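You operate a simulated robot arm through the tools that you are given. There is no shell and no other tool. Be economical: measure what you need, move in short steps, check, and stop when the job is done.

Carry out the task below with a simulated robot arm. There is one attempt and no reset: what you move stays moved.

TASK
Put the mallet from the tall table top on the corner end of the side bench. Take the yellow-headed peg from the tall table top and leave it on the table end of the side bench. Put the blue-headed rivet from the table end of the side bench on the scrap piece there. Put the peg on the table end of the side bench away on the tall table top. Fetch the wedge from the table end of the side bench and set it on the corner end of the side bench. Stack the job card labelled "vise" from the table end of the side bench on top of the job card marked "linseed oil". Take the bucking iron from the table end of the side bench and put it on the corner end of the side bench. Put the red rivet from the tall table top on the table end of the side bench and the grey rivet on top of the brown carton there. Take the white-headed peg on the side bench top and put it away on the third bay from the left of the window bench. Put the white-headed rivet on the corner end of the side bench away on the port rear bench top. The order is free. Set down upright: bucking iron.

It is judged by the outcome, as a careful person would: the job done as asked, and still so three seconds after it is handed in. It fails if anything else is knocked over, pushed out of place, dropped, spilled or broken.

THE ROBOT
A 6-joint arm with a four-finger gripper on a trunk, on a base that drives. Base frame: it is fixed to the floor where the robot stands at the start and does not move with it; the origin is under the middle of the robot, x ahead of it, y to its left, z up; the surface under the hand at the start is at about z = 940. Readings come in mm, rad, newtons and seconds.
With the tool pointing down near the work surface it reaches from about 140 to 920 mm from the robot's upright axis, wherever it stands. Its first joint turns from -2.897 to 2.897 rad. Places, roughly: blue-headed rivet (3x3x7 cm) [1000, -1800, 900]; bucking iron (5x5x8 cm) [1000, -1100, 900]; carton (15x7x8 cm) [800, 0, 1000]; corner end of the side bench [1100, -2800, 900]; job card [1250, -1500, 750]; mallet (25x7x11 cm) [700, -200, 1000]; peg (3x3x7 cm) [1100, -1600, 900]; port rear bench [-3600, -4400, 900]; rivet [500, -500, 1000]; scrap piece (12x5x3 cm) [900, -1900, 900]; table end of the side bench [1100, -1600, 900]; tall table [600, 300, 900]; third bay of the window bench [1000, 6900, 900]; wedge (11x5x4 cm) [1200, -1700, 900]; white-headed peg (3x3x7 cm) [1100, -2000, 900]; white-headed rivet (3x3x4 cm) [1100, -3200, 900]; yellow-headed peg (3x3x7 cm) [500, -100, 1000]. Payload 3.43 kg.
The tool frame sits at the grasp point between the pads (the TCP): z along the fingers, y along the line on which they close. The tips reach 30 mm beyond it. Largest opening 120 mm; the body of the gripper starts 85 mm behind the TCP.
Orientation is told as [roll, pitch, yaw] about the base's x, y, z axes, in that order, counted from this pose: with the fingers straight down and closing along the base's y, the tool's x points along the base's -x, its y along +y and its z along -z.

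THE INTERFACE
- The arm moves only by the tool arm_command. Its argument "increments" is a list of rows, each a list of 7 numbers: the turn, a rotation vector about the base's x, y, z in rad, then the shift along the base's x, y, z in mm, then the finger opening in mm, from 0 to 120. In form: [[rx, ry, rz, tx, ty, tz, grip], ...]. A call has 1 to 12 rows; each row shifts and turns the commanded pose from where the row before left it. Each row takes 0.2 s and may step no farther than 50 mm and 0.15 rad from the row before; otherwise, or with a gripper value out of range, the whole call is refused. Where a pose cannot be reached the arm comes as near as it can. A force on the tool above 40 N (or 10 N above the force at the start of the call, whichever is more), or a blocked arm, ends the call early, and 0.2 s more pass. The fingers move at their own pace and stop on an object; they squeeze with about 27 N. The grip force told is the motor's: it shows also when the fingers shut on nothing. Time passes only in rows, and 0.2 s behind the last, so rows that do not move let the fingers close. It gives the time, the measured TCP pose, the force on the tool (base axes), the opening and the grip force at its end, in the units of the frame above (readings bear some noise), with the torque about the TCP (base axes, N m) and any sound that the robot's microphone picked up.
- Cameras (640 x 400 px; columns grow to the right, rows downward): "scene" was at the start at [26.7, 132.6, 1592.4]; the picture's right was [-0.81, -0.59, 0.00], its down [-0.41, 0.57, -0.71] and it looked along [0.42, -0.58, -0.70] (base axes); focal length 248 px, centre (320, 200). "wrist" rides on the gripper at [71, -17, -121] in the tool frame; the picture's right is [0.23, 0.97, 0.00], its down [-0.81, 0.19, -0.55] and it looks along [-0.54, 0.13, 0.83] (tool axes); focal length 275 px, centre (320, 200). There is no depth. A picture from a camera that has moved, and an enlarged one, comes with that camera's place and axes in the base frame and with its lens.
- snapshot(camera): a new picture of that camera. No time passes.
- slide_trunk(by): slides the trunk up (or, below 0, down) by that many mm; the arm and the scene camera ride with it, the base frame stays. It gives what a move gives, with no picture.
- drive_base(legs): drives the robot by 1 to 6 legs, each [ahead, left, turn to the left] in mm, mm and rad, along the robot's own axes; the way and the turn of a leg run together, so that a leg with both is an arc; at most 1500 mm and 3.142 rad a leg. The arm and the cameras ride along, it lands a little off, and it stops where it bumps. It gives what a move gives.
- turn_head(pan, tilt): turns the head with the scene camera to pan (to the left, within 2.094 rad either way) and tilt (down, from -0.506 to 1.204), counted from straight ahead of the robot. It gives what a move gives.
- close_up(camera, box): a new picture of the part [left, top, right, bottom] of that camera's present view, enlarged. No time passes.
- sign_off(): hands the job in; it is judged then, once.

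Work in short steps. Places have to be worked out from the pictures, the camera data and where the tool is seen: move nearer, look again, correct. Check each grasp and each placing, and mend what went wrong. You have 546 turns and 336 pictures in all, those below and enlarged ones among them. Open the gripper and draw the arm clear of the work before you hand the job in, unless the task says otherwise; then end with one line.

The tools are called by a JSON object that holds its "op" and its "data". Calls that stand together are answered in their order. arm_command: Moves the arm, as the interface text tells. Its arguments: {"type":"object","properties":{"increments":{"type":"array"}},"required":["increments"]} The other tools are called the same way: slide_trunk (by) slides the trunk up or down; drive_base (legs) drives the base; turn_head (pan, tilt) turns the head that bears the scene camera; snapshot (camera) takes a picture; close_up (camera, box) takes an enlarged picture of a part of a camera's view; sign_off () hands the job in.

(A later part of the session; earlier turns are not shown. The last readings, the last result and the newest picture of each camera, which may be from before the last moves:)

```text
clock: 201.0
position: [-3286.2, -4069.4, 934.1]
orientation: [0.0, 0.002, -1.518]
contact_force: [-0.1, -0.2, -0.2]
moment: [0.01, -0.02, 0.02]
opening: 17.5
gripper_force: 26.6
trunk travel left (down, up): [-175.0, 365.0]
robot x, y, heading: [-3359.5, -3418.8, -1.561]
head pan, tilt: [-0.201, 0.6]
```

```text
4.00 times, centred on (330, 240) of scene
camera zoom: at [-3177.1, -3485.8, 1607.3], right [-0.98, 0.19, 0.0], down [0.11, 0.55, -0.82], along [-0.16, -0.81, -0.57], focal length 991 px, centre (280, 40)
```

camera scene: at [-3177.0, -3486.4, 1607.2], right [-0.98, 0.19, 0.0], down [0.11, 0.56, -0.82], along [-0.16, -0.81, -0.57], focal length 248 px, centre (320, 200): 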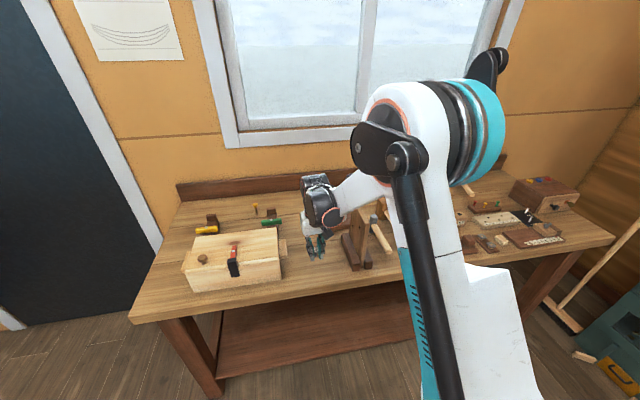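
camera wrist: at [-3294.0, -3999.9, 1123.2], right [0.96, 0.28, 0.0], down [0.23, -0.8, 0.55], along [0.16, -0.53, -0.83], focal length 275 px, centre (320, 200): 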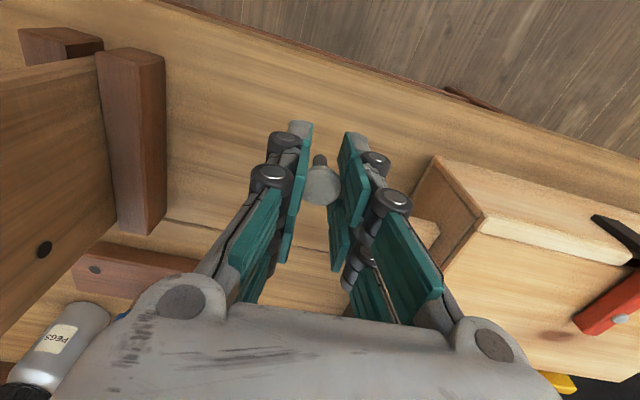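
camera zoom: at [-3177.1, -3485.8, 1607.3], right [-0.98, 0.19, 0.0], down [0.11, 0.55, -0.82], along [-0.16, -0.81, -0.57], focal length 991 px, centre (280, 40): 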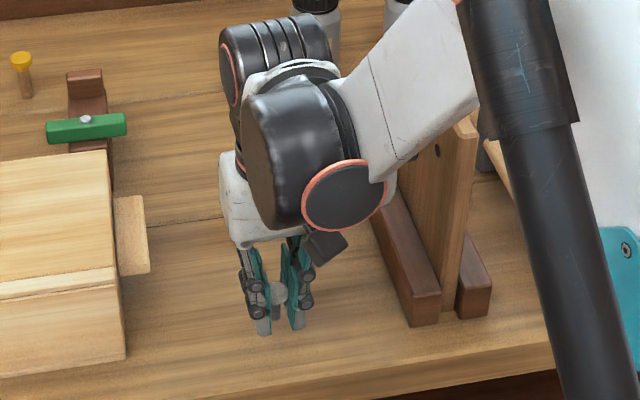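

{"op": "arm_command", "data": {"increments": [[0, 0, 0, 0, 0, -2, 0], [0, 0, 0, 0, 0, -2, 0], [0, 0, 0, 0, 0, -2, 0], [0, 0, 0, 0, 0, -2, 0], [0, 0, 0, 0, 0, -2, 0], [0, 0, 0, 0, 0, -2, 0], [0, 0, 0, 0, 0, -2, 0], [0, 0, 0, 0, 0, -2, 0], [0, 0, 0, 0, 0, -2, 0], [0, 0, 0, 0, 0, -2, 0], [0, 0, 0, 0, 0, -2, 0], [0, 0, 0, 0, 0, -2, 0]]}}

```text
clock: 203.6
position: [-3285.0, -4069.6, 909.8]
orientation: [0.001, 0.002, -1.519]
contact_force: [-0.1, 0.4, 0.2]
moment: [0.03, -0.01, 0.01]
opening: 17.4
gripper_force: 26.9
trunk travel left (down, up): [-175.0, 365.0]
robot x, y, heading: [-3356.5, -3417.9, -1.558]
head pan, tilt: [-0.201, 0.6]
```

{"op": "arm_command", "data": {"increments": [[0, 0, 0, 0, 0, -2, 0], [0, 0, 0, 0, 0, -2, 0], [0, 0, 0, 0, 0, -2, 0], [0, 0, 0, 0, 0, -2, 0], [0, 0, 0, 0, 0, -1, 0], [0, 0, 0, 0, 0, -1, 0], [0, 0, 0, 0, 0, 0, 0]]}}

{"op": "close_up", "data": {"camera": "wrist", "box": [220, 60, 440, 230]}}

```text
clock: 205.2
position: [-3286.6, -4069.2, 897.3]
orientation: [-0.001, 0.001, -1.519]
contact_force: [-0.3, -0.8, -0.8]
moment: [-0.01, 0.03, -0.05]
opening: 17.5
gripper_force: 26.9
trunk travel left (down, up): [-175.0, 365.0]
robot x, y, heading: [-3357.4, -3421.5, -1.559]
head pan, tilt: [-0.201, 0.6]
```

```text
2.35 times, centred on (330, 145) of wrist
camera zoom: at [-3306.3, -3998.9, 1020.6], right [0.96, 0.28, 0.0], down [0.23, -0.8, 0.55], along [0.16, -0.53, -0.83], focal length 648 px, centre (296, 329)
```

zoom: 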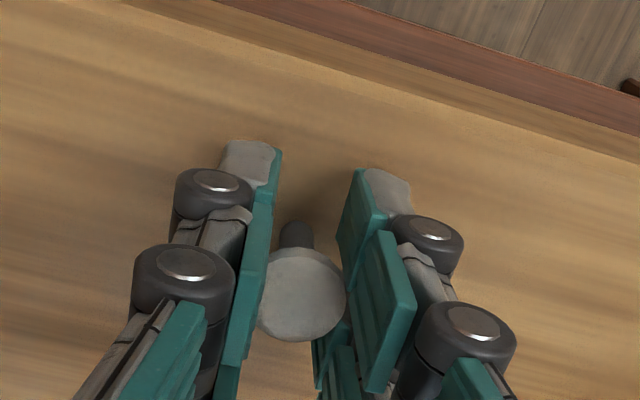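

Shadows converge; still no contact. Continue in fine steps.

{"op": "arm_command", "data": {"increments": [[0, 0, 0, 0, 0, -1.5, 0], [0, 0, 0, 0, 0, -1.5, 0], [0, 0, 0, 0, 0, -1.5, 0], [0, 0, 0, 0, 0, 0, 0]]}}

{"op": "arm_command", "data": {"increments": [[0, 0, 0, 0, 0, -1.5, 0], [0, 0, 0, 0, 0, -1.5, 0], [0, 0, 0, 0, 0, 0, 0]]}}

{"op": "arm_command", "data": {"increments": [[0, 0, 0, 0, 0, -1.5, 0], [0, 0, 0, 0, 0, -1.5, 0], [0, 0, 0, 0, 0, 0, 0]]}}

```text
clock: 206.2
position: [-3286.5, -4067.9, 896.3]
orientation: [0.0, 0.001, -1.518]
contact_force: [0.3, -3.5, 22.3]
moment: [-0.15, -0.06, 0.03]
opening: 18.4
gripper_force: 27.1
trunk travel left (down, up): [-175.0, 365.0]
robot x, y, heading: [-3357.6, -3418.5, -1.559]
head pan, tilt: [-0.201, 0.6]
```

```text
clock: 207.0
position: [-3285.5, -4067.3, 892.6]
orientation: [0.0, 0.003, -1.52]
contact_force: [-1.4, 0.5, 17.4]
moment: [0.03, 0.03, -0.02]
opening: 18.3
gripper_force: 27.0
trunk travel left (down, up): [-175.0, 365.0]
robot x, y, heading: [-3359.5, -3422.8, -1.562]
head pan, tilt: [-0.201, 0.6]
```

```text
clock: 207.8
position: [-3285.2, -4068.8, 889.1]
orientation: [0.0, 0.001, -1.518]
contact_force: [0.5, 4.0, 8.9]
moment: [0.14, -0.02, 0.01]
opening: 17.1
gripper_force: 27.1
trunk travel left (down, up): [-175.0, 365.0]
robot x, y, heading: [-3359.2, -3422.0, -1.564]
head pan, tilt: [-0.201, 0.6]
```

Contact came at ~897; the rivet slid slightly in the grip. I ease up and release slowly, then look.

{"op": "arm_command", "data": {"increments": [[0, 0, 0, 0, 0, 1, 0], [0, 0, 0, 0, 0, 0, 14], [0, 0, 0, 0, 0, 0, 22], [0, 0, 0, 0, 0, 0, 40], [0, 0, 0, 0, 0, 0, 60], [0, 0, 0, 0, 0, 30, 60], [0, 0, 0, 0, 0, 45, 60], [0, 0, 0, 0, 0, 45, 60], [0, 0, 0, 0, 0, 45, 60]]}}

{"op": "snapshot", "data": {"camera": "wrist"}}

```text
clock: 209.8
position: [-3286.4, -4068.2, 1057.1]
orientation: [0.001, 0.002, -1.518]
contact_force: [0.0, 0.3, 0.0]
moment: [-0.03, 0.0, -0.01]
opening: 60.0
gripper_force: 0.1
trunk travel left (down, up): [-175.0, 365.0]
robot x, y, heading: [-3358.4, -3418.2, -1.56]
head pan, tilt: [-0.201, 0.6]
```

```text
242 pictures are left
camera wrist: at [-3306.7, -3997.7, 1178.3], right [0.96, 0.28, 0.0], down [0.23, -0.8, 0.55], along [0.16, -0.53, -0.83], focal length 275 px, centre (320, 200)
```

wrist: 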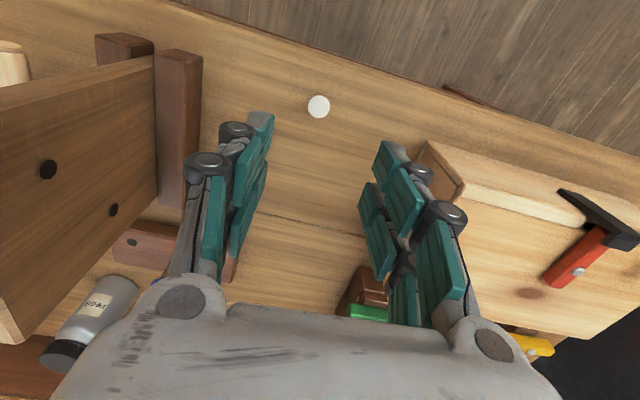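

White rivet stands on the port rear bench. Raise the arm and drive back to the side bench.

{"op": "arm_command", "data": {"increments": [[0, 0, 0, 0, 0, 50, 60], [0, 0, 0, 0, 0, 50, 60], [0, 0, 0, 0, 20, 50, 60], [0, 0, 0, 0, 40, 30, 60], [0, 0, 0, 0, 40, 0, 60]]}}

{"op": "drive_base", "data": {"legs": [[-350, 0, 0], [0, 1500, 0], [0, 1500, 0], [0, 450, 0], [0, 0, 1.56], [0, 1500, 0]]}}

```text
refused: row 3 steps farther than a row can; nothing moved
```

```text
clock: 239.4
position: [777.1, -1551.8, 1055.0]
orientation: [0.0, 0.002, 0.027]
contact_force: [-0.4, 0.4, 0.0]
moment: [0.02, 0.01, 0.01]
opening: 60.1
gripper_force: 0.0
trunk travel left (down, up): [-175.0, 365.0]
robot x, y, heading: [123.3, -1606.4, -0.013]
head pan, tilt: [-0.201, 0.6]
```

The raise was refused while the drive went ahead at z 1055; I check that nothing was touched along the bench.

{"op": "turn_head", "data": {"pan": -0.8, "tilt": 0.4}}

{"op": "snapshot", "data": {"camera": "scene"}}

{"op": "snapshot", "data": {"camera": "wrist"}}

```text
clock: 240.4
position: [777.3, -1550.4, 1055.7]
orientation: [0.0, 0.002, 0.027]
contact_force: [0.3, -0.7, -0.5]
moment: [-0.04, -0.03, 0.01]
opening: 59.9
gripper_force: 0.0
trunk travel left (down, up): [-175.0, 365.0]
robot x, y, heading: [130.8, -1606.0, -0.019]
head pan, tilt: [-0.799, 0.4]
```

```text
241 pictures are left
camera scene: at [172.1, -1474.4, 1625.5], right [-0.73, -0.69, 0.0], down [-0.27, 0.28, -0.92], along [0.63, -0.67, -0.39], focal length 248 px, centre (320, 200)
```

scene: 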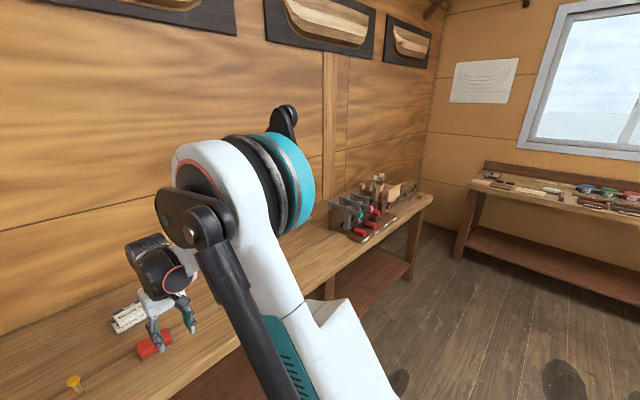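

```text
240 pictures are left
camera wrist: at [706.7, -1569.5, 1177.7], right [-0.26, 0.97, 0.0], down [0.81, 0.21, 0.55], along [0.53, 0.14, -0.83], focal length 275 px, centre (320, 200)
```

wrist: 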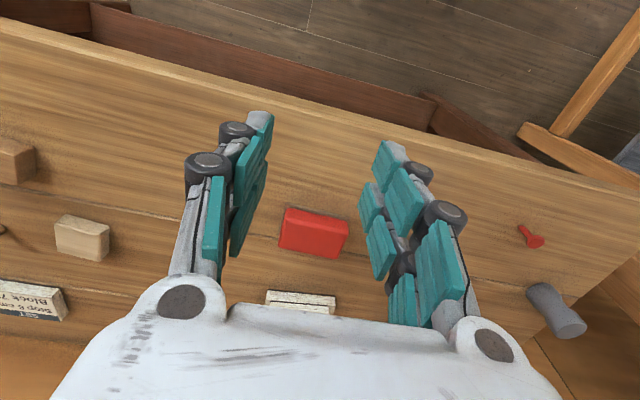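

All in order. Drive nearer to the bucking iron.

{"op": "drive_base", "data": {"legs": [[200, 350, 0.015]]}}

{"op": "turn_head", "data": {"pan": -0.1, "tilt": 0.65}}

{"op": "snapshot", "data": {"camera": "wrist"}}

{"op": "snapshot", "data": {"camera": "scene"}}

```text
clock: 242.9
position: [982.3, -1192.3, 1055.8]
orientation: [0.001, 0.002, 0.052]
contact_force: [-0.5, 0.3, -0.1]
moment: [0.0, 0.01, -0.03]
opening: 60.0
gripper_force: 0.0
trunk travel left (down, up): [-175.0, 365.0]
robot x, y, heading: [332.2, -1264.8, 0.009]
head pan, tilt: [-0.799, 0.4]
```

```text
clock: 244.0
position: [983.5, -1191.9, 1055.9]
orientation: [0.001, 0.002, 0.05]
contact_force: [-0.9, -0.3, 0.1]
moment: [0.02, 0.01, 0.01]
opening: 59.9
gripper_force: 0.1
trunk travel left (down, up): [-175.0, 365.0]
robot x, y, heading: [335.9, -1262.8, 0.013]
head pan, tilt: [-0.099, 0.649]
```

```text
239 pictures are left
camera wrist: at [913.4, -1213.0, 1177.7], right [-0.28, 0.96, 0.0], down [0.8, 0.23, 0.55], along [0.53, 0.16, -0.83], focal length 275 px, centre (320, 200)
```

wrist: 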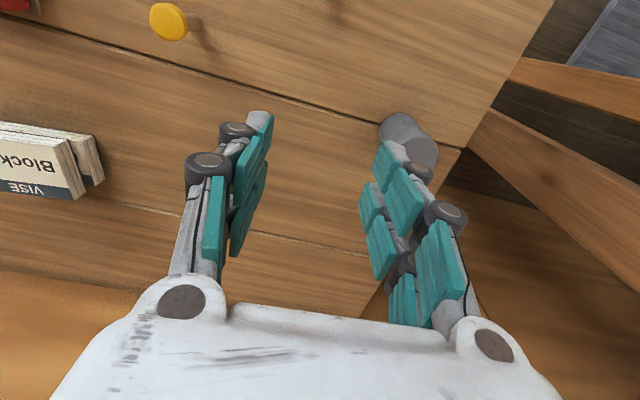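

```text
238 pictures are left
camera scene: at [397.9, -1073.2, 1603.0], right [-0.09, -1.0, 0.0], down [-0.6, 0.06, -0.8], along [0.79, -0.07, -0.6], focal length 248 px, centre (320, 200)
```

scene: 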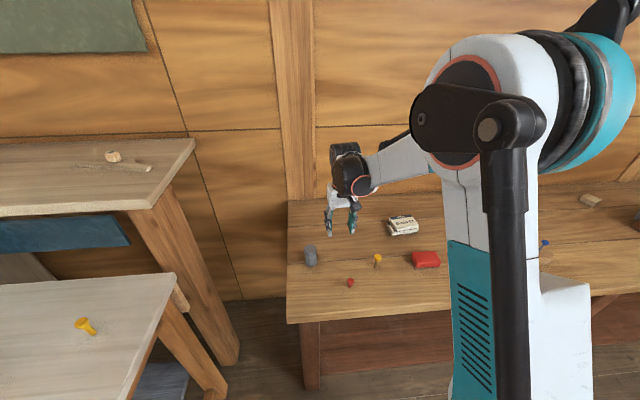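

Iron near (987,-1094). Move above.

{"op": "arm_command", "data": {"increments": [[0, 0, -0.05, 2, 48, 0, 100], [0, 0, 0, 2, 48, 0, 100]]}}

{"op": "snapshot", "data": {"camera": "wrist"}}

```text
clock: 244.6
position: [986.6, -1097.5, 1056.2]
orientation: [0.0, -0.001, 0.0]
contact_force: [0.4, 0.7, 0.6]
moment: [-0.03, 0.03, 0.04]
opening: 100.0
gripper_force: 0.0
trunk travel left (down, up): [-175.0, 365.0]
robot x, y, heading: [332.3, -1262.1, 0.008]
head pan, tilt: [-0.099, 0.649]
```

```text
237 pictures are left
camera wrist: at [916.0, -1113.7, 1177.7], right [-0.23, 0.97, 0.0], down [0.81, 0.19, 0.55], along [0.54, 0.13, -0.83], focal length 275 px, centre (320, 200)
```

wrist: 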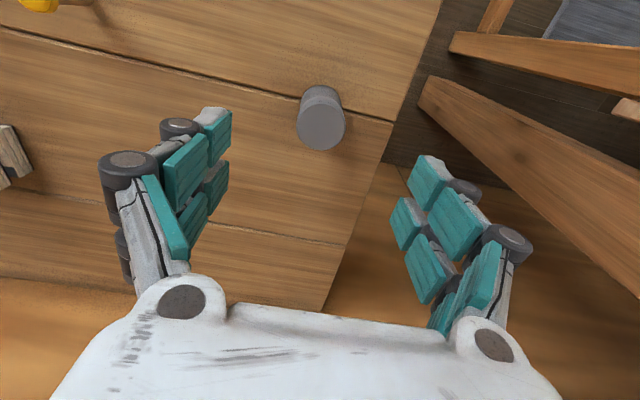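

Centre (992,-1094). Descend to z≈905 and grip.

{"op": "arm_command", "data": {"increments": [[0, 0, 0, 5.5, 3.5, -45, 90], [0, 0, 0, 0, 0, -48, 90], [0, 0, 0, 0, 0, -48, 90], [0, 0, 0, 0, 0, -10, 90], [0, 0, 0, 0, 0, 0, 0], [0, 0, 0, 0, 0, 0, 0], [0, 0, 0, 0, 0, 0, 0]]}}

{"op": "snapshot", "data": {"camera": "wrist"}}

```text
clock: 246.2
position: [992.4, -1093.9, 902.4]
orientation: [0.001, 0.004, 0.001]
contact_force: [0.3, -1.1, 0.2]
moment: [-0.05, -0.05, 0.01]
opening: 42.6
gripper_force: 27.4
trunk travel left (down, up): [-175.0, 365.0]
robot x, y, heading: [334.2, -1263.9, 0.008]
head pan, tilt: [-0.099, 0.649]
```

```text
236 pictures are left
camera wrist: at [920.8, -1110.7, 1025.5], right [-0.23, 0.97, 0.0], down [0.81, 0.19, 0.55], along [0.54, 0.13, -0.83], focal length 275 px, centre (320, 200)
```

wrist: 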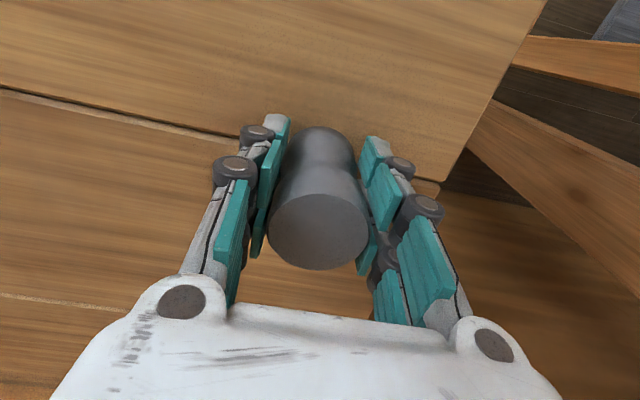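

Gripped. Lift and check the hold.

{"op": "arm_command", "data": {"increments": [[0, 0, 0, 0, 0, 20, 0], [0, 0, 0, 0, 0, 30, 0], [0, 0, 0, 0, 0, 30, 0], [0, 0, 0, 0, 0, 0, 0]]}}

{"op": "snapshot", "data": {"camera": "wrist"}}

```text
clock: 247.2
position: [992.9, -1091.4, 985.1]
orientation: [0.001, 0.002, 0.002]
contact_force: [-0.3, -0.1, -7.4]
moment: [0.02, 0.01, 0.0]
opening: 42.5
gripper_force: 27.0
trunk travel left (down, up): [-175.0, 365.0]
robot x, y, heading: [333.1, -1261.8, 0.005]
head pan, tilt: [-0.099, 0.649]
```

```text
235 pictures are left
camera wrist: at [921.3, -1108.9, 1107.0], right [-0.23, 0.97, 0.0], down [0.81, 0.19, 0.55], along [0.54, 0.13, -0.83], focal length 275 px, centre (320, 200)
```

wrist: 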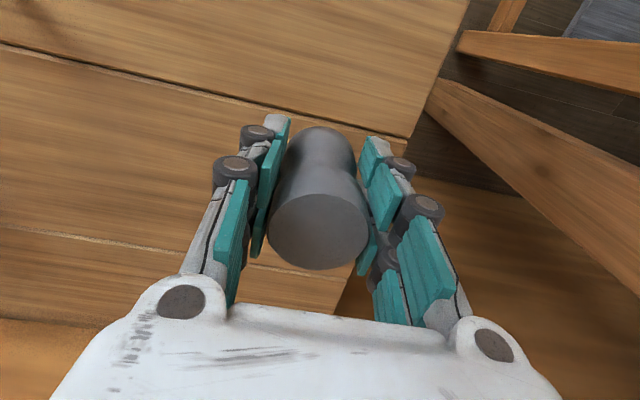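

Firm hold (0.75 kg). Raise, retract and drive to the corner end; I will set the iron where the white rivet stood, (1090,-3189).

{"op": "arm_command", "data": {"increments": [[0, 0, 0, 0, 0, 45, 0], [0, 0, 0, 0, 0, 45, 0], [0, 0, 0, -15, 0, 45, 0], [0, 0, 0, -30, 0, 35, 0], [0, 0, 0, -30, 0, 35, 0], [0, 0, 0, -30, 0, 30, 0], [0, 0, 0, -30, 0, 30, 0]]}}

{"op": "drive_base", "data": {"legs": [[0, -1500, 0], [0, -340, 0]]}}

{"op": "turn_head", "data": {"pan": -0.15, "tilt": 0.65}}

{"op": "snapshot", "data": {"camera": "scene"}}

```text
clock: 248.8
position: [855.9, -1092.6, 1250.2]
orientation: [0.0, 0.0, 0.0]
contact_force: [0.0, -0.2, -7.3]
moment: [0.05, -0.04, -0.01]
opening: 42.9
gripper_force: 26.9
trunk travel left (down, up): [-175.0, 365.0]
robot x, y, heading: [332.3, -1264.7, 0.005]
head pan, tilt: [-0.099, 0.649]
```

```text
clock: 258.0
position: [883.7, -2925.3, 1250.7]
orientation: [0.002, 0.001, 0.017]
contact_force: [-0.3, 0.1, -8.6]
moment: [0.0, 0.01, -0.01]
opening: 42.4
gripper_force: 26.8
trunk travel left (down, up): [-175.0, 365.0]
robot x, y, heading: [367.6, -3102.7, 0.02]
head pan, tilt: [-0.099, 0.649]
```

```text
clock: 258.6
position: [885.2, -2924.7, 1250.6]
orientation: [0.0, 0.0, 0.016]
contact_force: [0.5, -0.3, -8.2]
moment: [0.02, 0.0, 0.0]
opening: 42.5
gripper_force: 27.0
trunk travel left (down, up): [-175.0, 365.0]
robot x, y, heading: [364.5, -3098.5, 0.023]
head pan, tilt: [-0.15, 0.649]
```

```text
234 pictures are left
camera scene: at [422.6, -2936.7, 1610.5], right [-0.37, -0.93, 0.0], down [-0.5, 0.2, -0.84], along [0.79, -0.31, -0.53], focal length 248 px, centre (320, 200)
```

scene: 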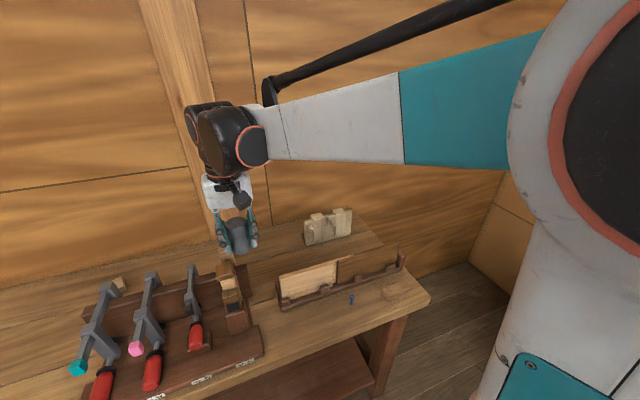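

Move over the spot at height, then descend to ~1000.

{"op": "arm_command", "data": {"increments": [[0, 0, 0, 25.6, -33, 0, 0], [0, 0, 0, 25.6, -33, 0, 0], [0, 0, 0, 25.6, -33, 0, 0], [0, 0, 0, 25.6, -33, 0, 0], [0, 0, 0, 25.6, -33, 0, 0], [0, 0, 0, 25.6, -33, 0, 0], [0, 0, 0, 25.6, -33, 0, 0], [0, 0, 0, 25.6, -33, 0, 0], [0, 0, 0, 0, 0, -48, 0], [0, 0, 0, 0, 0, -48, 0], [0, 0, 0, 0, 0, -48, 0]]}}

{"op": "snapshot", "data": {"camera": "wrist"}}

{"op": "snapshot", "data": {"camera": "scene"}}

```text
clock: 261.0
position: [1091.1, -3190.1, 1106.2]
orientation: [0.003, 0.004, 0.016]
contact_force: [-1.1, 0.2, -7.3]
moment: [0.0, 0.04, 0.03]
opening: 42.7
gripper_force: 26.8
trunk travel left (down, up): [-175.0, 365.0]
robot x, y, heading: [363.2, -3099.1, 0.025]
head pan, tilt: [-0.15, 0.649]
```

```text
233 pictures are left
camera wrist: at [1020.8, -3208.5, 1228.3], right [-0.25, 0.97, 0.0], down [0.81, 0.2, 0.55], along [0.53, 0.14, -0.83], focal length 275 px, centre (320, 200)
```

wrist: 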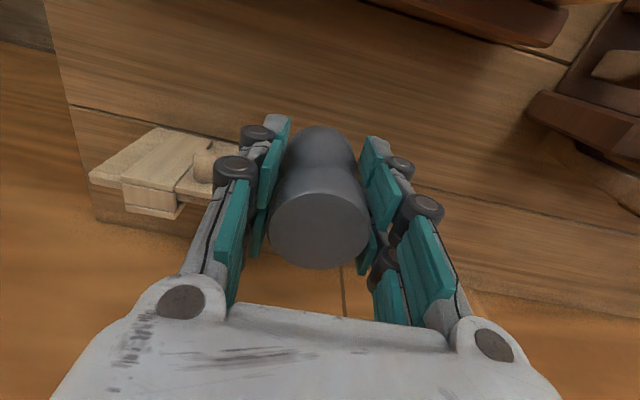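

```text
232 pictures are left
camera scene: at [426.7, -2915.3, 1602.9], right [-0.13, -0.99, 0.0], down [-0.6, 0.08, -0.8], along [0.79, -0.1, -0.61], focal length 248 px, centre (320, 200)
```

scene: 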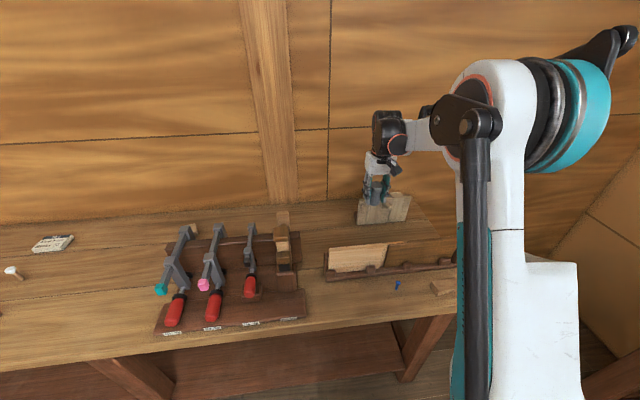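

Clear below. Lower to ~908, then finely to contact (expected 902).

{"op": "arm_command", "data": {"increments": [[0, 0, 0, 0, 10, -48, 0], [0, 0, 0, 0, 10, -48, 0], [0, 0, 0, 0, 0, -48, 0], [0, 0, 0, 0, 0, -48, 0], [0, 0, 0, 0, 0, -6, 0], [0, 0, 0, 0, 0, 0, 0]]}}

{"op": "arm_command", "data": {"increments": [[0, 0, 0, 0, 0, -2, 0], [0, 0, 0, 0, 0, 0, 0]]}}

{"op": "arm_command", "data": {"increments": [[0, 0, 0, 0, 0, -2, 0], [0, 0, 0, 0, 0, 0, 0]]}}

```text
clock: 262.4
position: [1091.4, -3167.6, 910.5]
orientation: [0.0, 0.003, 0.016]
contact_force: [0.4, -0.3, -8.2]
moment: [0.01, 0.01, 0.0]
opening: 42.9
gripper_force: 26.8
trunk travel left (down, up): [-175.0, 365.0]
robot x, y, heading: [363.6, -3104.0, 0.028]
head pan, tilt: [-0.15, 0.649]
```

```text
clock: 263.0
position: [1091.4, -3167.7, 908.0]
orientation: [0.0, 0.003, 0.016]
contact_force: [0.8, 1.1, -8.8]
moment: [0.03, 0.02, 0.01]
opening: 42.7
gripper_force: 26.6
trunk travel left (down, up): [-175.0, 365.0]
robot x, y, heading: [362.6, -3106.4, 0.022]
head pan, tilt: [-0.15, 0.649]
```

```text
clock: 263.6
position: [1090.5, -3169.3, 904.5]
orientation: [-0.001, 0.003, 0.015]
contact_force: [-0.2, -0.1, -8.6]
moment: [0.0, 0.03, -0.01]
opening: 42.7
gripper_force: 27.2
trunk travel left (down, up): [-175.0, 365.0]
robot x, y, heading: [363.9, -3103.9, 0.024]
head pan, tilt: [-0.15, 0.649]
```

{"op": "arm_command", "data": {"increments": [[0, 0, 0, 0, 0, -1.5, 0], [0, 0, 0, 0, 0, 0, 0]]}}

{"op": "arm_command", "data": {"increments": [[0, 0, 0, 0, 0, -1.2, 0], [0, 0, 0, 0, 0, 0, 0]]}}

```text
clock: 264.2
position: [1091.5, -3167.4, 904.1]
orientation: [-0.001, 0.003, 0.016]
contact_force: [1.9, -0.6, -1.9]
moment: [-0.14, -0.09, -0.02]
opening: 42.6
gripper_force: 26.9
trunk travel left (down, up): [-175.0, 365.0]
robot x, y, heading: [364.1, -3100.0, 0.02]
head pan, tilt: [-0.15, 0.649]
```

```text
clock: 264.8
position: [1090.3, -3167.4, 902.5]
orientation: [0.002, 0.0, 0.016]
contact_force: [11.7, -2.7, 22.1]
moment: [-0.05, -0.29, 0.04]
opening: 42.6
gripper_force: 27.5
trunk travel left (down, up): [-175.0, 365.0]
robot x, y, heading: [364.9, -3101.6, 0.029]
head pan, tilt: [-0.15, 0.649]
```

Seated. Ease up 1 mm, release, rise straight up.

{"op": "arm_command", "data": {"increments": [[0, 0, 0, 0, 0, 1, 0], [0, 0, 0, 0, 0, 0, 38], [0, 0, 0, 0, 0, 0, 48], [0, 0, 0, 0, 0, 0, 64], [0, 0, 0, 0, 0, 0, 80], [0, 0, 0, 0, 0, 40, 80], [0, 0, 0, 0, 0, 48, 80], [0, 0, 0, 0, 0, 48, 80], [0, 0, 0, 0, 0, 48, 80]]}}

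{"op": "snapshot", "data": {"camera": "wrist"}}

{"op": "close_up", "data": {"camera": "scene", "box": [310, 180, 470, 310]}}

```text
clock: 266.8
position: [1089.6, -3169.7, 1087.1]
orientation: [0.0, 0.002, 0.016]
contact_force: [0.0, -1.4, -0.1]
moment: [-0.01, -0.01, 0.06]
opening: 80.2
gripper_force: 0.0
trunk travel left (down, up): [-175.0, 365.0]
robot x, y, heading: [364.2, -3103.1, 0.023]
head pan, tilt: [-0.15, 0.649]
```

```text
231 pictures are left
camera wrist: at [1018.1, -3188.3, 1209.1], right [-0.25, 0.97, 0.0], down [0.81, 0.2, 0.55], along [0.53, 0.14, -0.83], focal length 275 px, centre (320, 200)
```

wrist: 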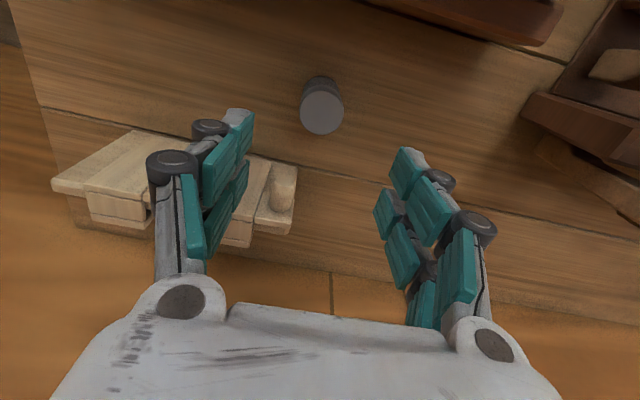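

```text
3.08 times, centred on (390, 245) of scene
camera zoom: at [424.6, -2914.9, 1603.1], right [-0.13, -0.99, 0.0], down [-0.6, 0.08, -0.8], along [0.79, -0.1, -0.6], focal length 762 px, centre (105, 62)
```

zoom: 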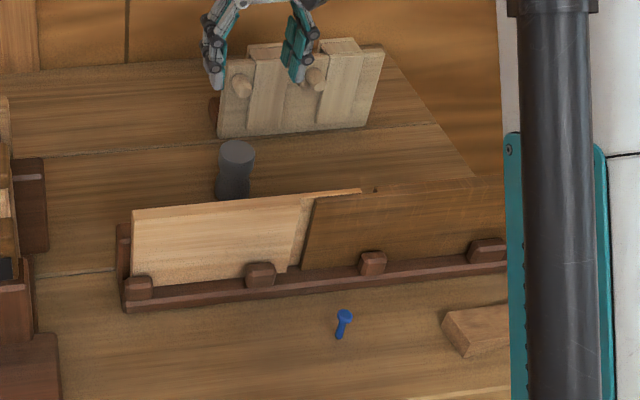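

Iron stands upright. Raise, retract and drive back to the tall table for the mallet.

{"op": "arm_command", "data": {"increments": [[0, 0, 0, 0, 0, 48, 80], [0, 0, 0, 0, 0, 48, 80], [0, 0, 0, -30, 0, 35, 80], [0, 0, 0, -40, 0, 25, 80], [0, 0, 0, -45, 0, 10, 80], [0, 0, 0, -45, 0, 0, 80], [0, 0, 0, -45, 0, 0, 80]]}}

```text
clock: 268.4
position: [880.9, -3169.2, 1252.3]
orientation: [-0.002, 0.001, 0.014]
contact_force: [0.0, 0.6, -0.9]
moment: [0.01, -0.04, -0.02]
opening: 80.3
gripper_force: 0.0
trunk travel left (down, up): [-175.0, 365.0]
robot x, y, heading: [364.8, -3103.2, 0.022]
head pan, tilt: [-0.15, 0.649]
```

{"op": "drive_base", "data": {"legs": [[-390, 0, -0.024], [0, 1500, 0], [0, 1250, 0]]}}

{"op": "turn_head", "data": {"pan": 0.0, "tilt": 0.65}}

{"op": "snapshot", "data": {"camera": "scene"}}

{"op": "snapshot", "data": {"camera": "wrist"}}

```text
clock: 281.7
position: [493.7, -860.5, 1252.3]
orientation: [0.001, 0.004, -0.006]
contact_force: [1.4, -0.7, -0.8]
moment: [0.08, 0.11, -0.04]
opening: 80.2
gripper_force: 0.0
trunk travel left (down, up): [-175.0, 365.0]
robot x, y, heading: [-23.6, -781.8, -0.003]
head pan, tilt: [-0.15, 0.649]
stopped in leg 3: the robot was blocked; the commanded pose is now the measured one
```

```text
clock: 282.4
position: [491.9, -859.6, 1252.6]
orientation: [0.003, 0.002, -0.004]
contact_force: [-0.2, 0.3, -0.4]
moment: [0.03, 0.03, -0.01]
opening: 80.2
gripper_force: 0.0
trunk travel left (down, up): [-175.0, 365.0]
robot x, y, heading: [-21.8, -780.5, 0.001]
head pan, tilt: [0.0, 0.649]
```

```text
229 pictures are left
camera scene: at [41.3, -583.3, 1603.0], right [0.0, -1.0, 0.0], down [-0.6, 0.0, -0.8], along [0.8, 0.0, -0.6], focal length 248 px, centre (320, 200)
```

scene: 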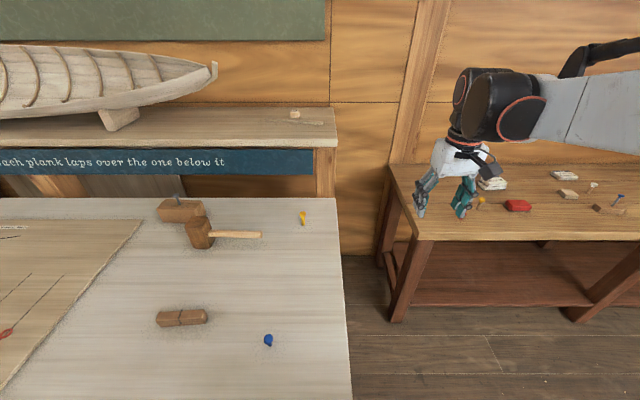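

```text
228 pictures are left
camera wrist: at [421.7, -875.9, 1374.4], right [-0.22, 0.97, 0.0], down [0.81, 0.19, 0.55], along [0.54, 0.13, -0.83], focal length 275 px, centre (320, 200)
```

wrist: 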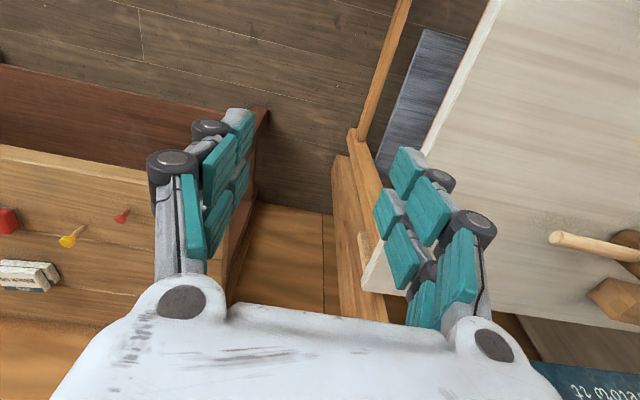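

The base touched the table corner; items look undisturbed. I back away and go around.

{"op": "drive_base", "data": {"legs": [[0, -40, 0], [-150, 0, 0], [0, 480, 0], [130, 0, 0]]}}

{"op": "snapshot", "data": {"camera": "scene"}}

{"op": "snapshot", "data": {"camera": "wrist"}}

```text
clock: 287.6
position: [478.5, -423.4, 1252.5]
orientation: [0.002, 0.002, -0.008]
contact_force: [-0.9, 0.0, -0.6]
moment: [-0.02, 0.03, 0.01]
opening: 79.9
gripper_force: 0.0
trunk travel left (down, up): [-175.0, 365.0]
robot x, y, heading: [-41.8, -347.6, -0.003]
head pan, tilt: [0.0, 0.649]
```

```text
227 pictures are left
camera scene: at [28.2, -147.2, 1602.9], right [0.0, -1.0, 0.0], down [-0.61, 0.0, -0.8], along [0.8, 0.0, -0.61], focal length 248 px, centre (320, 200)
```

scene: 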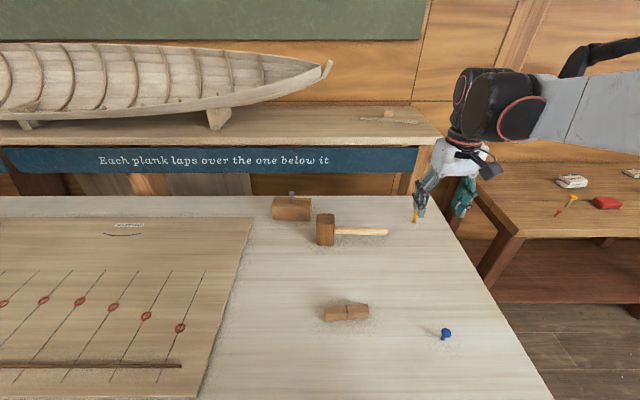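

```text
226 pictures are left
camera wrist: at [407.7, -440.9, 1374.2], right [-0.22, 0.98, 0.0], down [0.81, 0.18, 0.55], along [0.54, 0.12, -0.83], focal length 275 px, centre (320, 200)
```

wrist: 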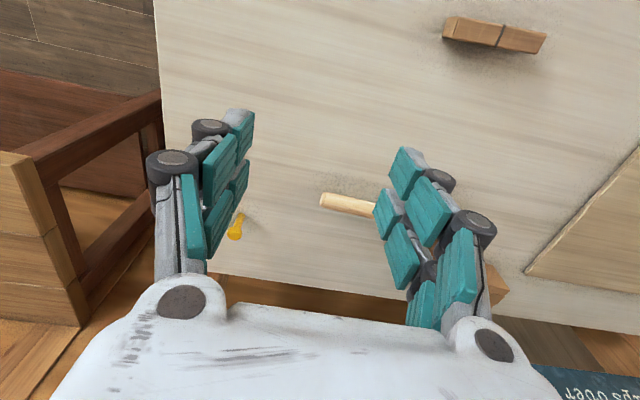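

Mallet head is near (660,-165). Move above it while turning the tool 90°.

{"op": "arm_command", "data": {"increments": [[0, 0, 0.143, 16.5, 23.5, -9, 110], [0, 0, 0.143, 16.5, 23.5, -9, 110], [0, 0, 0.143, 16.5, 23.5, -9, 110], [0, 0, 0.143, 16.5, 23.5, -9, 110], [0, 0, 0.143, 16.5, 23.5, -9, 110], [0, 0, 0.143, 16.5, 23.5, -9, 110], [0, 0, 0.143, 16.5, 23.5, -9, 110], [0, 0, 0.143, 16.5, 23.5, -9, 110], [0, 0, 0.143, 16.5, 23.5, -9, 110], [0, 0, 0.143, 16.5, 23.5, -9, 110], [0, 0, 0.143, 16.5, 23.5, -9, 110]]}}

{"op": "snapshot", "data": {"camera": "wrist"}}

{"op": "close_up", "data": {"camera": "scene", "box": [260, 180, 420, 280]}}

```text
clock: 290.0
position: [659.8, -163.9, 1149.6]
orientation: [0.002, 0.002, 1.567]
contact_force: [0.1, 0.8, -0.5]
moment: [-0.02, 0.0, 0.0]
opening: 109.8
gripper_force: 0.1
trunk travel left (down, up): [-175.0, 365.0]
robot x, y, heading: [-40.8, -349.3, -0.002]
head pan, tilt: [0.0, 0.649]
```

```text
225 pictures are left
camera wrist: at [677.0, -235.3, 1272.2], right [-0.97, -0.23, 0.0], down [-0.19, 0.81, 0.55], along [-0.13, 0.54, -0.83], focal length 275 px, centre (320, 200)
```

wrist: 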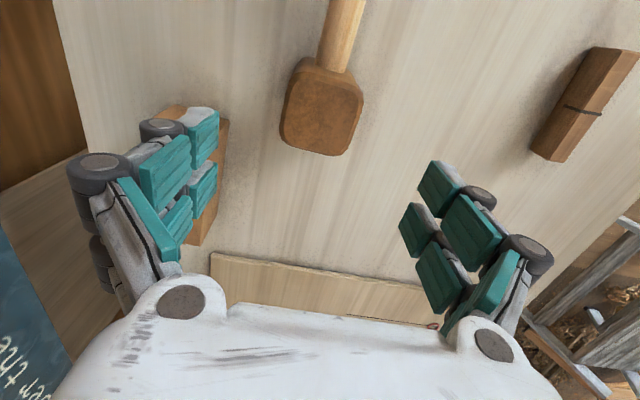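

```text
4.00 times, centred on (340, 230) of scene
camera zoom: at [27.9, -146.6, 1602.9], right [0.0, -1.0, 0.0], down [-0.61, 0.0, -0.8], along [0.8, 0.0, -0.61], focal length 991 px, centre (240, 80)
```

zoom: 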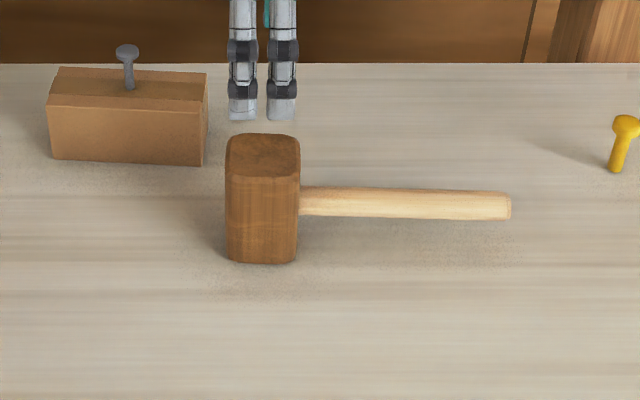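

Head spans x 631–685, y −202…−140, handle towards −y. I centre at (658,-175), descend to z≈1000 and grip across x.

{"op": "arm_command", "data": {"increments": [[0, 0, 0, -2, -11, -40, 95], [0, 0, 0, 0, 0, -40, 95], [0, 0, 0, 0, 0, -40, 95], [0, 0, 0, 0, 0, -30, 95], [0, 0, 0, 0, 0, 0, 95]]}}

{"op": "snapshot", "data": {"camera": "wrist"}}

{"op": "arm_command", "data": {"increments": [[0, 0, 0, 0, 0, 0, 0], [0, 0, 0, 0, 0, 0, 0], [0, 0, 0, 0, 0, 0, 0]]}}

```text
clock: 291.2
position: [656.2, -177.0, 1002.2]
orientation: [0.001, 0.002, 1.563]
contact_force: [0.3, -0.5, 0.2]
moment: [-0.01, 0.01, 0.04]
opening: 95.1
gripper_force: 0.0
trunk travel left (down, up): [-175.0, 365.0]
robot x, y, heading: [-39.5, -345.0, -0.008]
head pan, tilt: [0.0, 0.649]
```

```text
223 pictures are left
camera wrist: at [673.5, -247.9, 1124.0], right [-0.97, -0.22, 0.0], down [-0.18, 0.81, 0.55], along [-0.12, 0.54, -0.83], focal length 275 px, centre (320, 200)
```

wrist: 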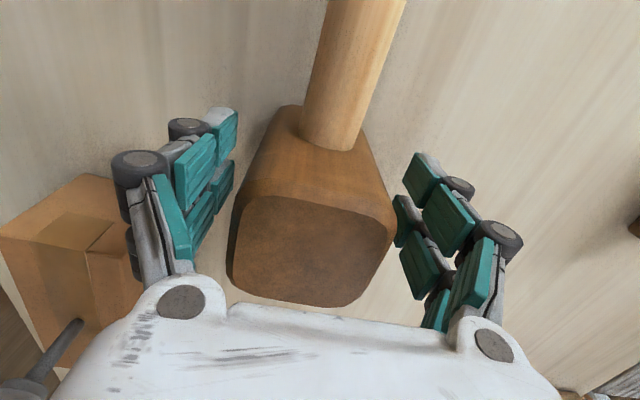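

```text
clock: 292.0
position: [656.9, -176.5, 1002.3]
orientation: [0.001, 0.002, 1.564]
contact_force: [3.2, 0.4, 8.3]
moment: [-0.21, -0.26, 0.07]
opening: 63.7
gripper_force: 27.0
trunk travel left (down, up): [-175.0, 365.0]
robot x, y, heading: [-41.4, -347.4, -0.006]
head pan, tilt: [0.0, 0.649]
```

Gripped at 63.7 mm. Lift gently and check.

{"op": "arm_command", "data": {"increments": [[0, 0, 0, 0, 0, 15, 0], [0, 0, 0, 0, 0, 25, 0], [0, 0, 0, 0, 0, 30, 0], [0, 0, 0, 0, 0, 30, 0], [0, 0, 0, 0, 0, 0, 0]]}}

{"op": "snapshot", "data": {"camera": "wrist"}}

{"op": "close_up", "data": {"camera": "scene", "box": [240, 130, 440, 280]}}

```text
clock: 293.2
position: [657.0, -176.3, 1102.9]
orientation: [0.002, 0.001, 1.564]
contact_force: [0.6, 0.0, -3.4]
moment: [0.05, -0.01, -0.02]
opening: 64.1
gripper_force: 27.1
trunk travel left (down, up): [-175.0, 365.0]
robot x, y, heading: [-40.9, -344.1, -0.005]
head pan, tilt: [0.0, 0.649]
```

```text
222 pictures are left
camera wrist: at [674.2, -247.9, 1225.0], right [-0.97, -0.22, 0.0], down [-0.18, 0.81, 0.55], along [-0.12, 0.54, -0.83], focal length 275 px, centre (320, 200)
```

wrist: 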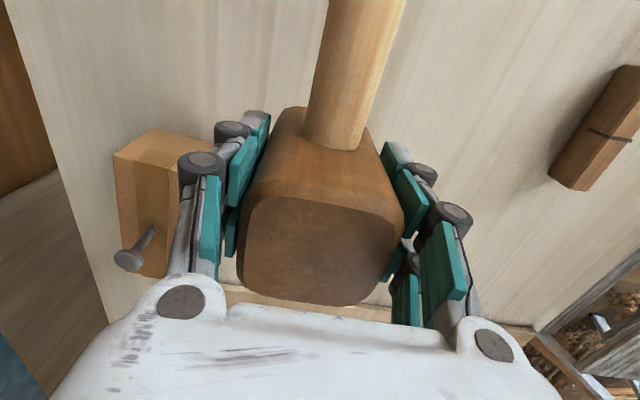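

```text
2.67 times, centred on (340, 205) of scene
camera zoom: at [27.5, -147.0, 1602.9], right [0.0, -1.0, 0.0], down [-0.6, 0.0, -0.8], along [0.8, 0.0, -0.6], focal length 661 px, centre (267, 187)
```

zoom: 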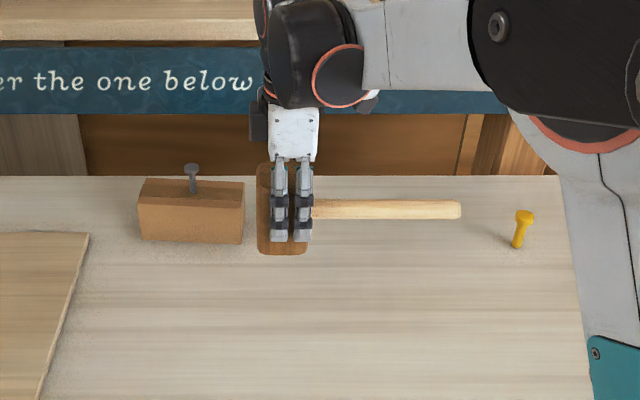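

Held level. Raise and retract, then drive to the corner end.

{"op": "arm_command", "data": {"increments": [[0, 0, 0, 0, 0, 45, 0], [0, 0, 0, 0, 0, 45, 0], [0, 0, 0, -30, 0, 35, 0], [0, 0, 0, -40, 0, 25, 0], [0, 0, 0, -40, 0, 15, 0]]}}

{"op": "drive_base", "data": {"legs": [[-150, 0, 0], [0, -1500, 0], [0, -1250, 0], [500, 0, 0]]}}

{"op": "turn_head", "data": {"pan": -0.2, "tilt": 0.65}}

{"op": "snapshot", "data": {"camera": "scene"}}

```text
clock: 294.4
position: [547.9, -178.6, 1269.2]
orientation: [0.003, 0.002, 1.565]
contact_force: [-1.2, 0.0, -3.4]
moment: [0.0, 0.0, 0.02]
opening: 63.8
gripper_force: 27.0
trunk travel left (down, up): [-175.0, 365.0]
robot x, y, heading: [-40.1, -345.5, -0.001]
head pan, tilt: [0.0, 0.649]
```

```text
clock: 311.3
position: [899.0, -2939.8, 1267.1]
orientation: [0.0, 0.002, 1.574]
contact_force: [-0.3, -0.3, -3.6]
moment: [0.01, 0.02, 0.0]
opening: 63.7
gripper_force: 27.1
trunk travel left (down, up): [-175.0, 365.0]
robot x, y, heading: [308.6, -3110.9, 0.008]
head pan, tilt: [0.0, 0.649]
```

```text
clock: 312.0
position: [899.8, -2937.3, 1268.0]
orientation: [0.002, 0.002, 1.573]
contact_force: [-0.1, 0.2, -3.8]
moment: [0.05, 0.02, 0.0]
opening: 63.9
gripper_force: 27.6
trunk travel left (down, up): [-175.0, 365.0]
robot x, y, heading: [309.6, -3108.5, 0.005]
head pan, tilt: [-0.201, 0.649]
```

```text
220 pictures are left
camera scene: at [375.3, -2929.6, 1603.0], right [-0.19, -0.98, 0.0], down [-0.59, 0.12, -0.8], along [0.78, -0.15, -0.6], focal length 248 px, centre (320, 200)
```

scene: 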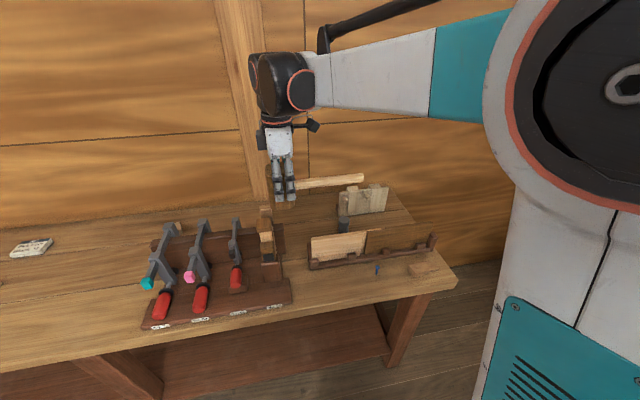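

Front strip target: mallet head at (858,-2984), handle end ≈ −3193, clear of the blue pin at −3228 and the rack at −2925. Move over and lower to ~1000.

{"op": "arm_command", "data": {"increments": [[0, 0, 0, -21, -26, 0, 0], [0, 0, 0, -21, -26, 0, 0], [0, 0, 0, 0, 0, -45, 0], [0, 0, 0, 0, 0, -45, 0], [0, 0, 0, 0, 0, -45, 0], [0, 0, 0, 0, 0, -45, 0], [0, 0, 0, 0, 0, -45, 0], [0, 0, 0, 0, 0, -40, 0]]}}

{"op": "snapshot", "data": {"camera": "wrist"}}

{"op": "close_up", "data": {"camera": "scene", "box": [220, 180, 460, 330]}}

```text
clock: 313.8
position: [855.4, -2989.2, 1001.2]
orientation: [0.001, 0.002, 1.574]
contact_force: [0.1, 0.9, -4.4]
moment: [0.05, 0.0, 0.03]
opening: 63.8
gripper_force: 26.7
trunk travel left (down, up): [-175.0, 365.0]
robot x, y, heading: [314.2, -3111.9, 0.003]
head pan, tilt: [-0.201, 0.649]
```

```text
219 pictures are left
camera wrist: at [873.8, -3060.1, 1123.6], right [-0.97, -0.23, 0.0], down [-0.19, 0.81, 0.55], along [-0.13, 0.54, -0.83], focal length 275 px, centre (320, 200)
```

wrist: 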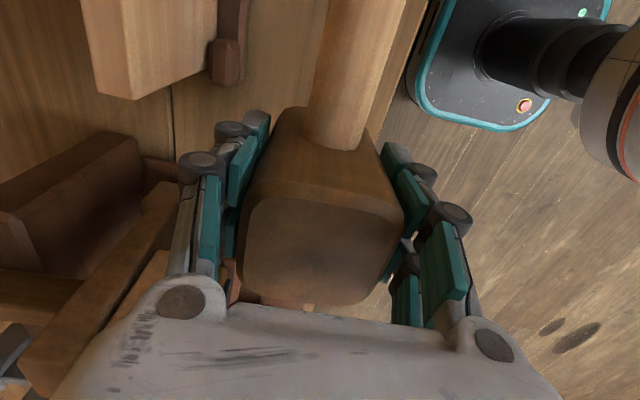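

```text
2.67 times, centred on (340, 255) of scene
camera zoom: at [375.9, -2929.6, 1602.9], right [-0.19, -0.98, 0.0], down [-0.59, 0.12, -0.8], along [0.78, -0.15, -0.61], focal length 661 px, centre (267, 53)
```

zoom: 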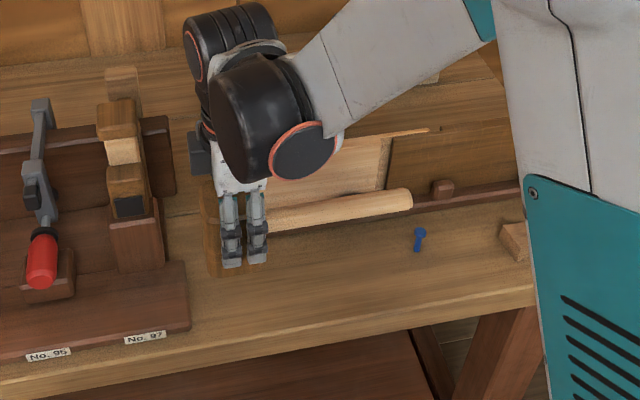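

Clear. Lower to ~930, then finely.

{"op": "arm_command", "data": {"increments": [[0, 0, 0, 3, 0, -40, 0], [0, 0, 0, 0, 0, -30, 0], [0, 0, 0, 0, 0, 0, 0]]}}

{"op": "close_up", "data": {"camera": "scene", "box": [220, 180, 460, 330]}}

```text
clock: 314.6
position: [858.0, -2987.6, 932.7]
orientation: [0.002, 0.004, 1.574]
contact_force: [0.8, -0.4, -2.8]
moment: [0.1, 0.0, -0.02]
opening: 64.0
gripper_force: 27.4
trunk travel left (down, up): [-175.0, 365.0]
robot x, y, heading: [316.0, -3112.4, 0.008]
head pan, tilt: [-0.201, 0.649]
```

```text
2.67 times, centred on (340, 255) of scene
camera zoom: at [375.1, -2929.8, 1603.1], right [-0.19, -0.98, 0.0], down [-0.59, 0.12, -0.8], along [0.78, -0.15, -0.6], focal length 661 px, centre (267, 53)
```

zoom: 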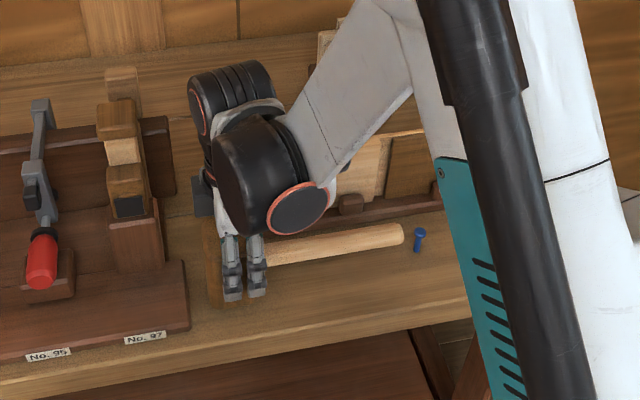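

{"op": "arm_command", "data": {"increments": [[0, 0, 0, 0, 0, -3, 0], [0, 0, 0, 0, 0, -2, 0], [0, 0, 0, 0, 0, 0, 0]]}}

{"op": "arm_command", "data": {"increments": [[0, 0, 0, 0, 0, -2, 0], [0, 0, 0, 0, 0, 0, 0]]}}

{"op": "arm_command", "data": {"increments": [[0, 0, 0, 0, 0, -1.5, 0], [0, 0, 0, 0, 0, 0, 0]]}}

```text
clock: 315.4
position: [859.4, -2988.2, 928.9]
orientation: [0.004, 0.001, 1.574]
contact_force: [0.9, -0.5, -4.4]
moment: [0.0, -0.02, -0.02]
opening: 63.7
gripper_force: 26.9
trunk travel left (down, up): [-175.0, 365.0]
robot x, y, heading: [311.6, -3105.9, 0.007]
head pan, tilt: [-0.201, 0.649]
```

```text
clock: 316.0
position: [858.3, -2989.6, 925.7]
orientation: [0.001, 0.002, 1.574]
contact_force: [-0.5, -0.7, -3.3]
moment: [0.05, 0.04, -0.01]
opening: 63.7
gripper_force: 26.8
trunk travel left (down, up): [-175.0, 365.0]
robot x, y, heading: [313.3, -3116.5, 0.007]
head pan, tilt: [-0.201, 0.649]
```

```text
clock: 316.6
position: [859.9, -2990.1, 924.4]
orientation: [0.001, 0.002, 1.574]
contact_force: [0.4, 0.1, -3.3]
moment: [0.07, -0.01, 0.0]
opening: 63.7
gripper_force: 26.9
trunk travel left (down, up): [-175.0, 365.0]
robot x, y, heading: [310.4, -3114.0, 0.005]
head pan, tilt: [-0.201, 0.649]
```

{"op": "arm_command", "data": {"increments": [[0, 0, 0, 0, 0, -1.2, 0], [0, 0, 0, 0, 0, 0, 0]]}}

{"op": "arm_command", "data": {"increments": [[0, 0, 0, 0, 0, -1.2, 0], [0, 0, 0, 0, 0, 0, 0]]}}

```text
clock: 317.2
position: [859.1, -2989.8, 923.0]
orientation: [0.002, 0.002, 1.575]
contact_force: [0.0, 0.0, -2.1]
moment: [0.1, 0.01, 0.02]
opening: 63.6
gripper_force: 27.1
trunk travel left (down, up): [-175.0, 365.0]
robot x, y, heading: [310.1, -3112.3, 0.01]
head pan, tilt: [-0.201, 0.649]
```

```text
clock: 317.8
position: [859.1, -2990.0, 922.2]
orientation: [0.0, 0.001, 1.577]
contact_force: [10.3, 4.5, 22.7]
moment: [-0.07, -0.4, 0.13]
opening: 63.9
gripper_force: 26.6
trunk travel left (down, up): [-175.0, 365.0]
robot x, y, heading: [311.5, -3112.8, 0.006]
head pan, tilt: [-0.201, 0.649]
```

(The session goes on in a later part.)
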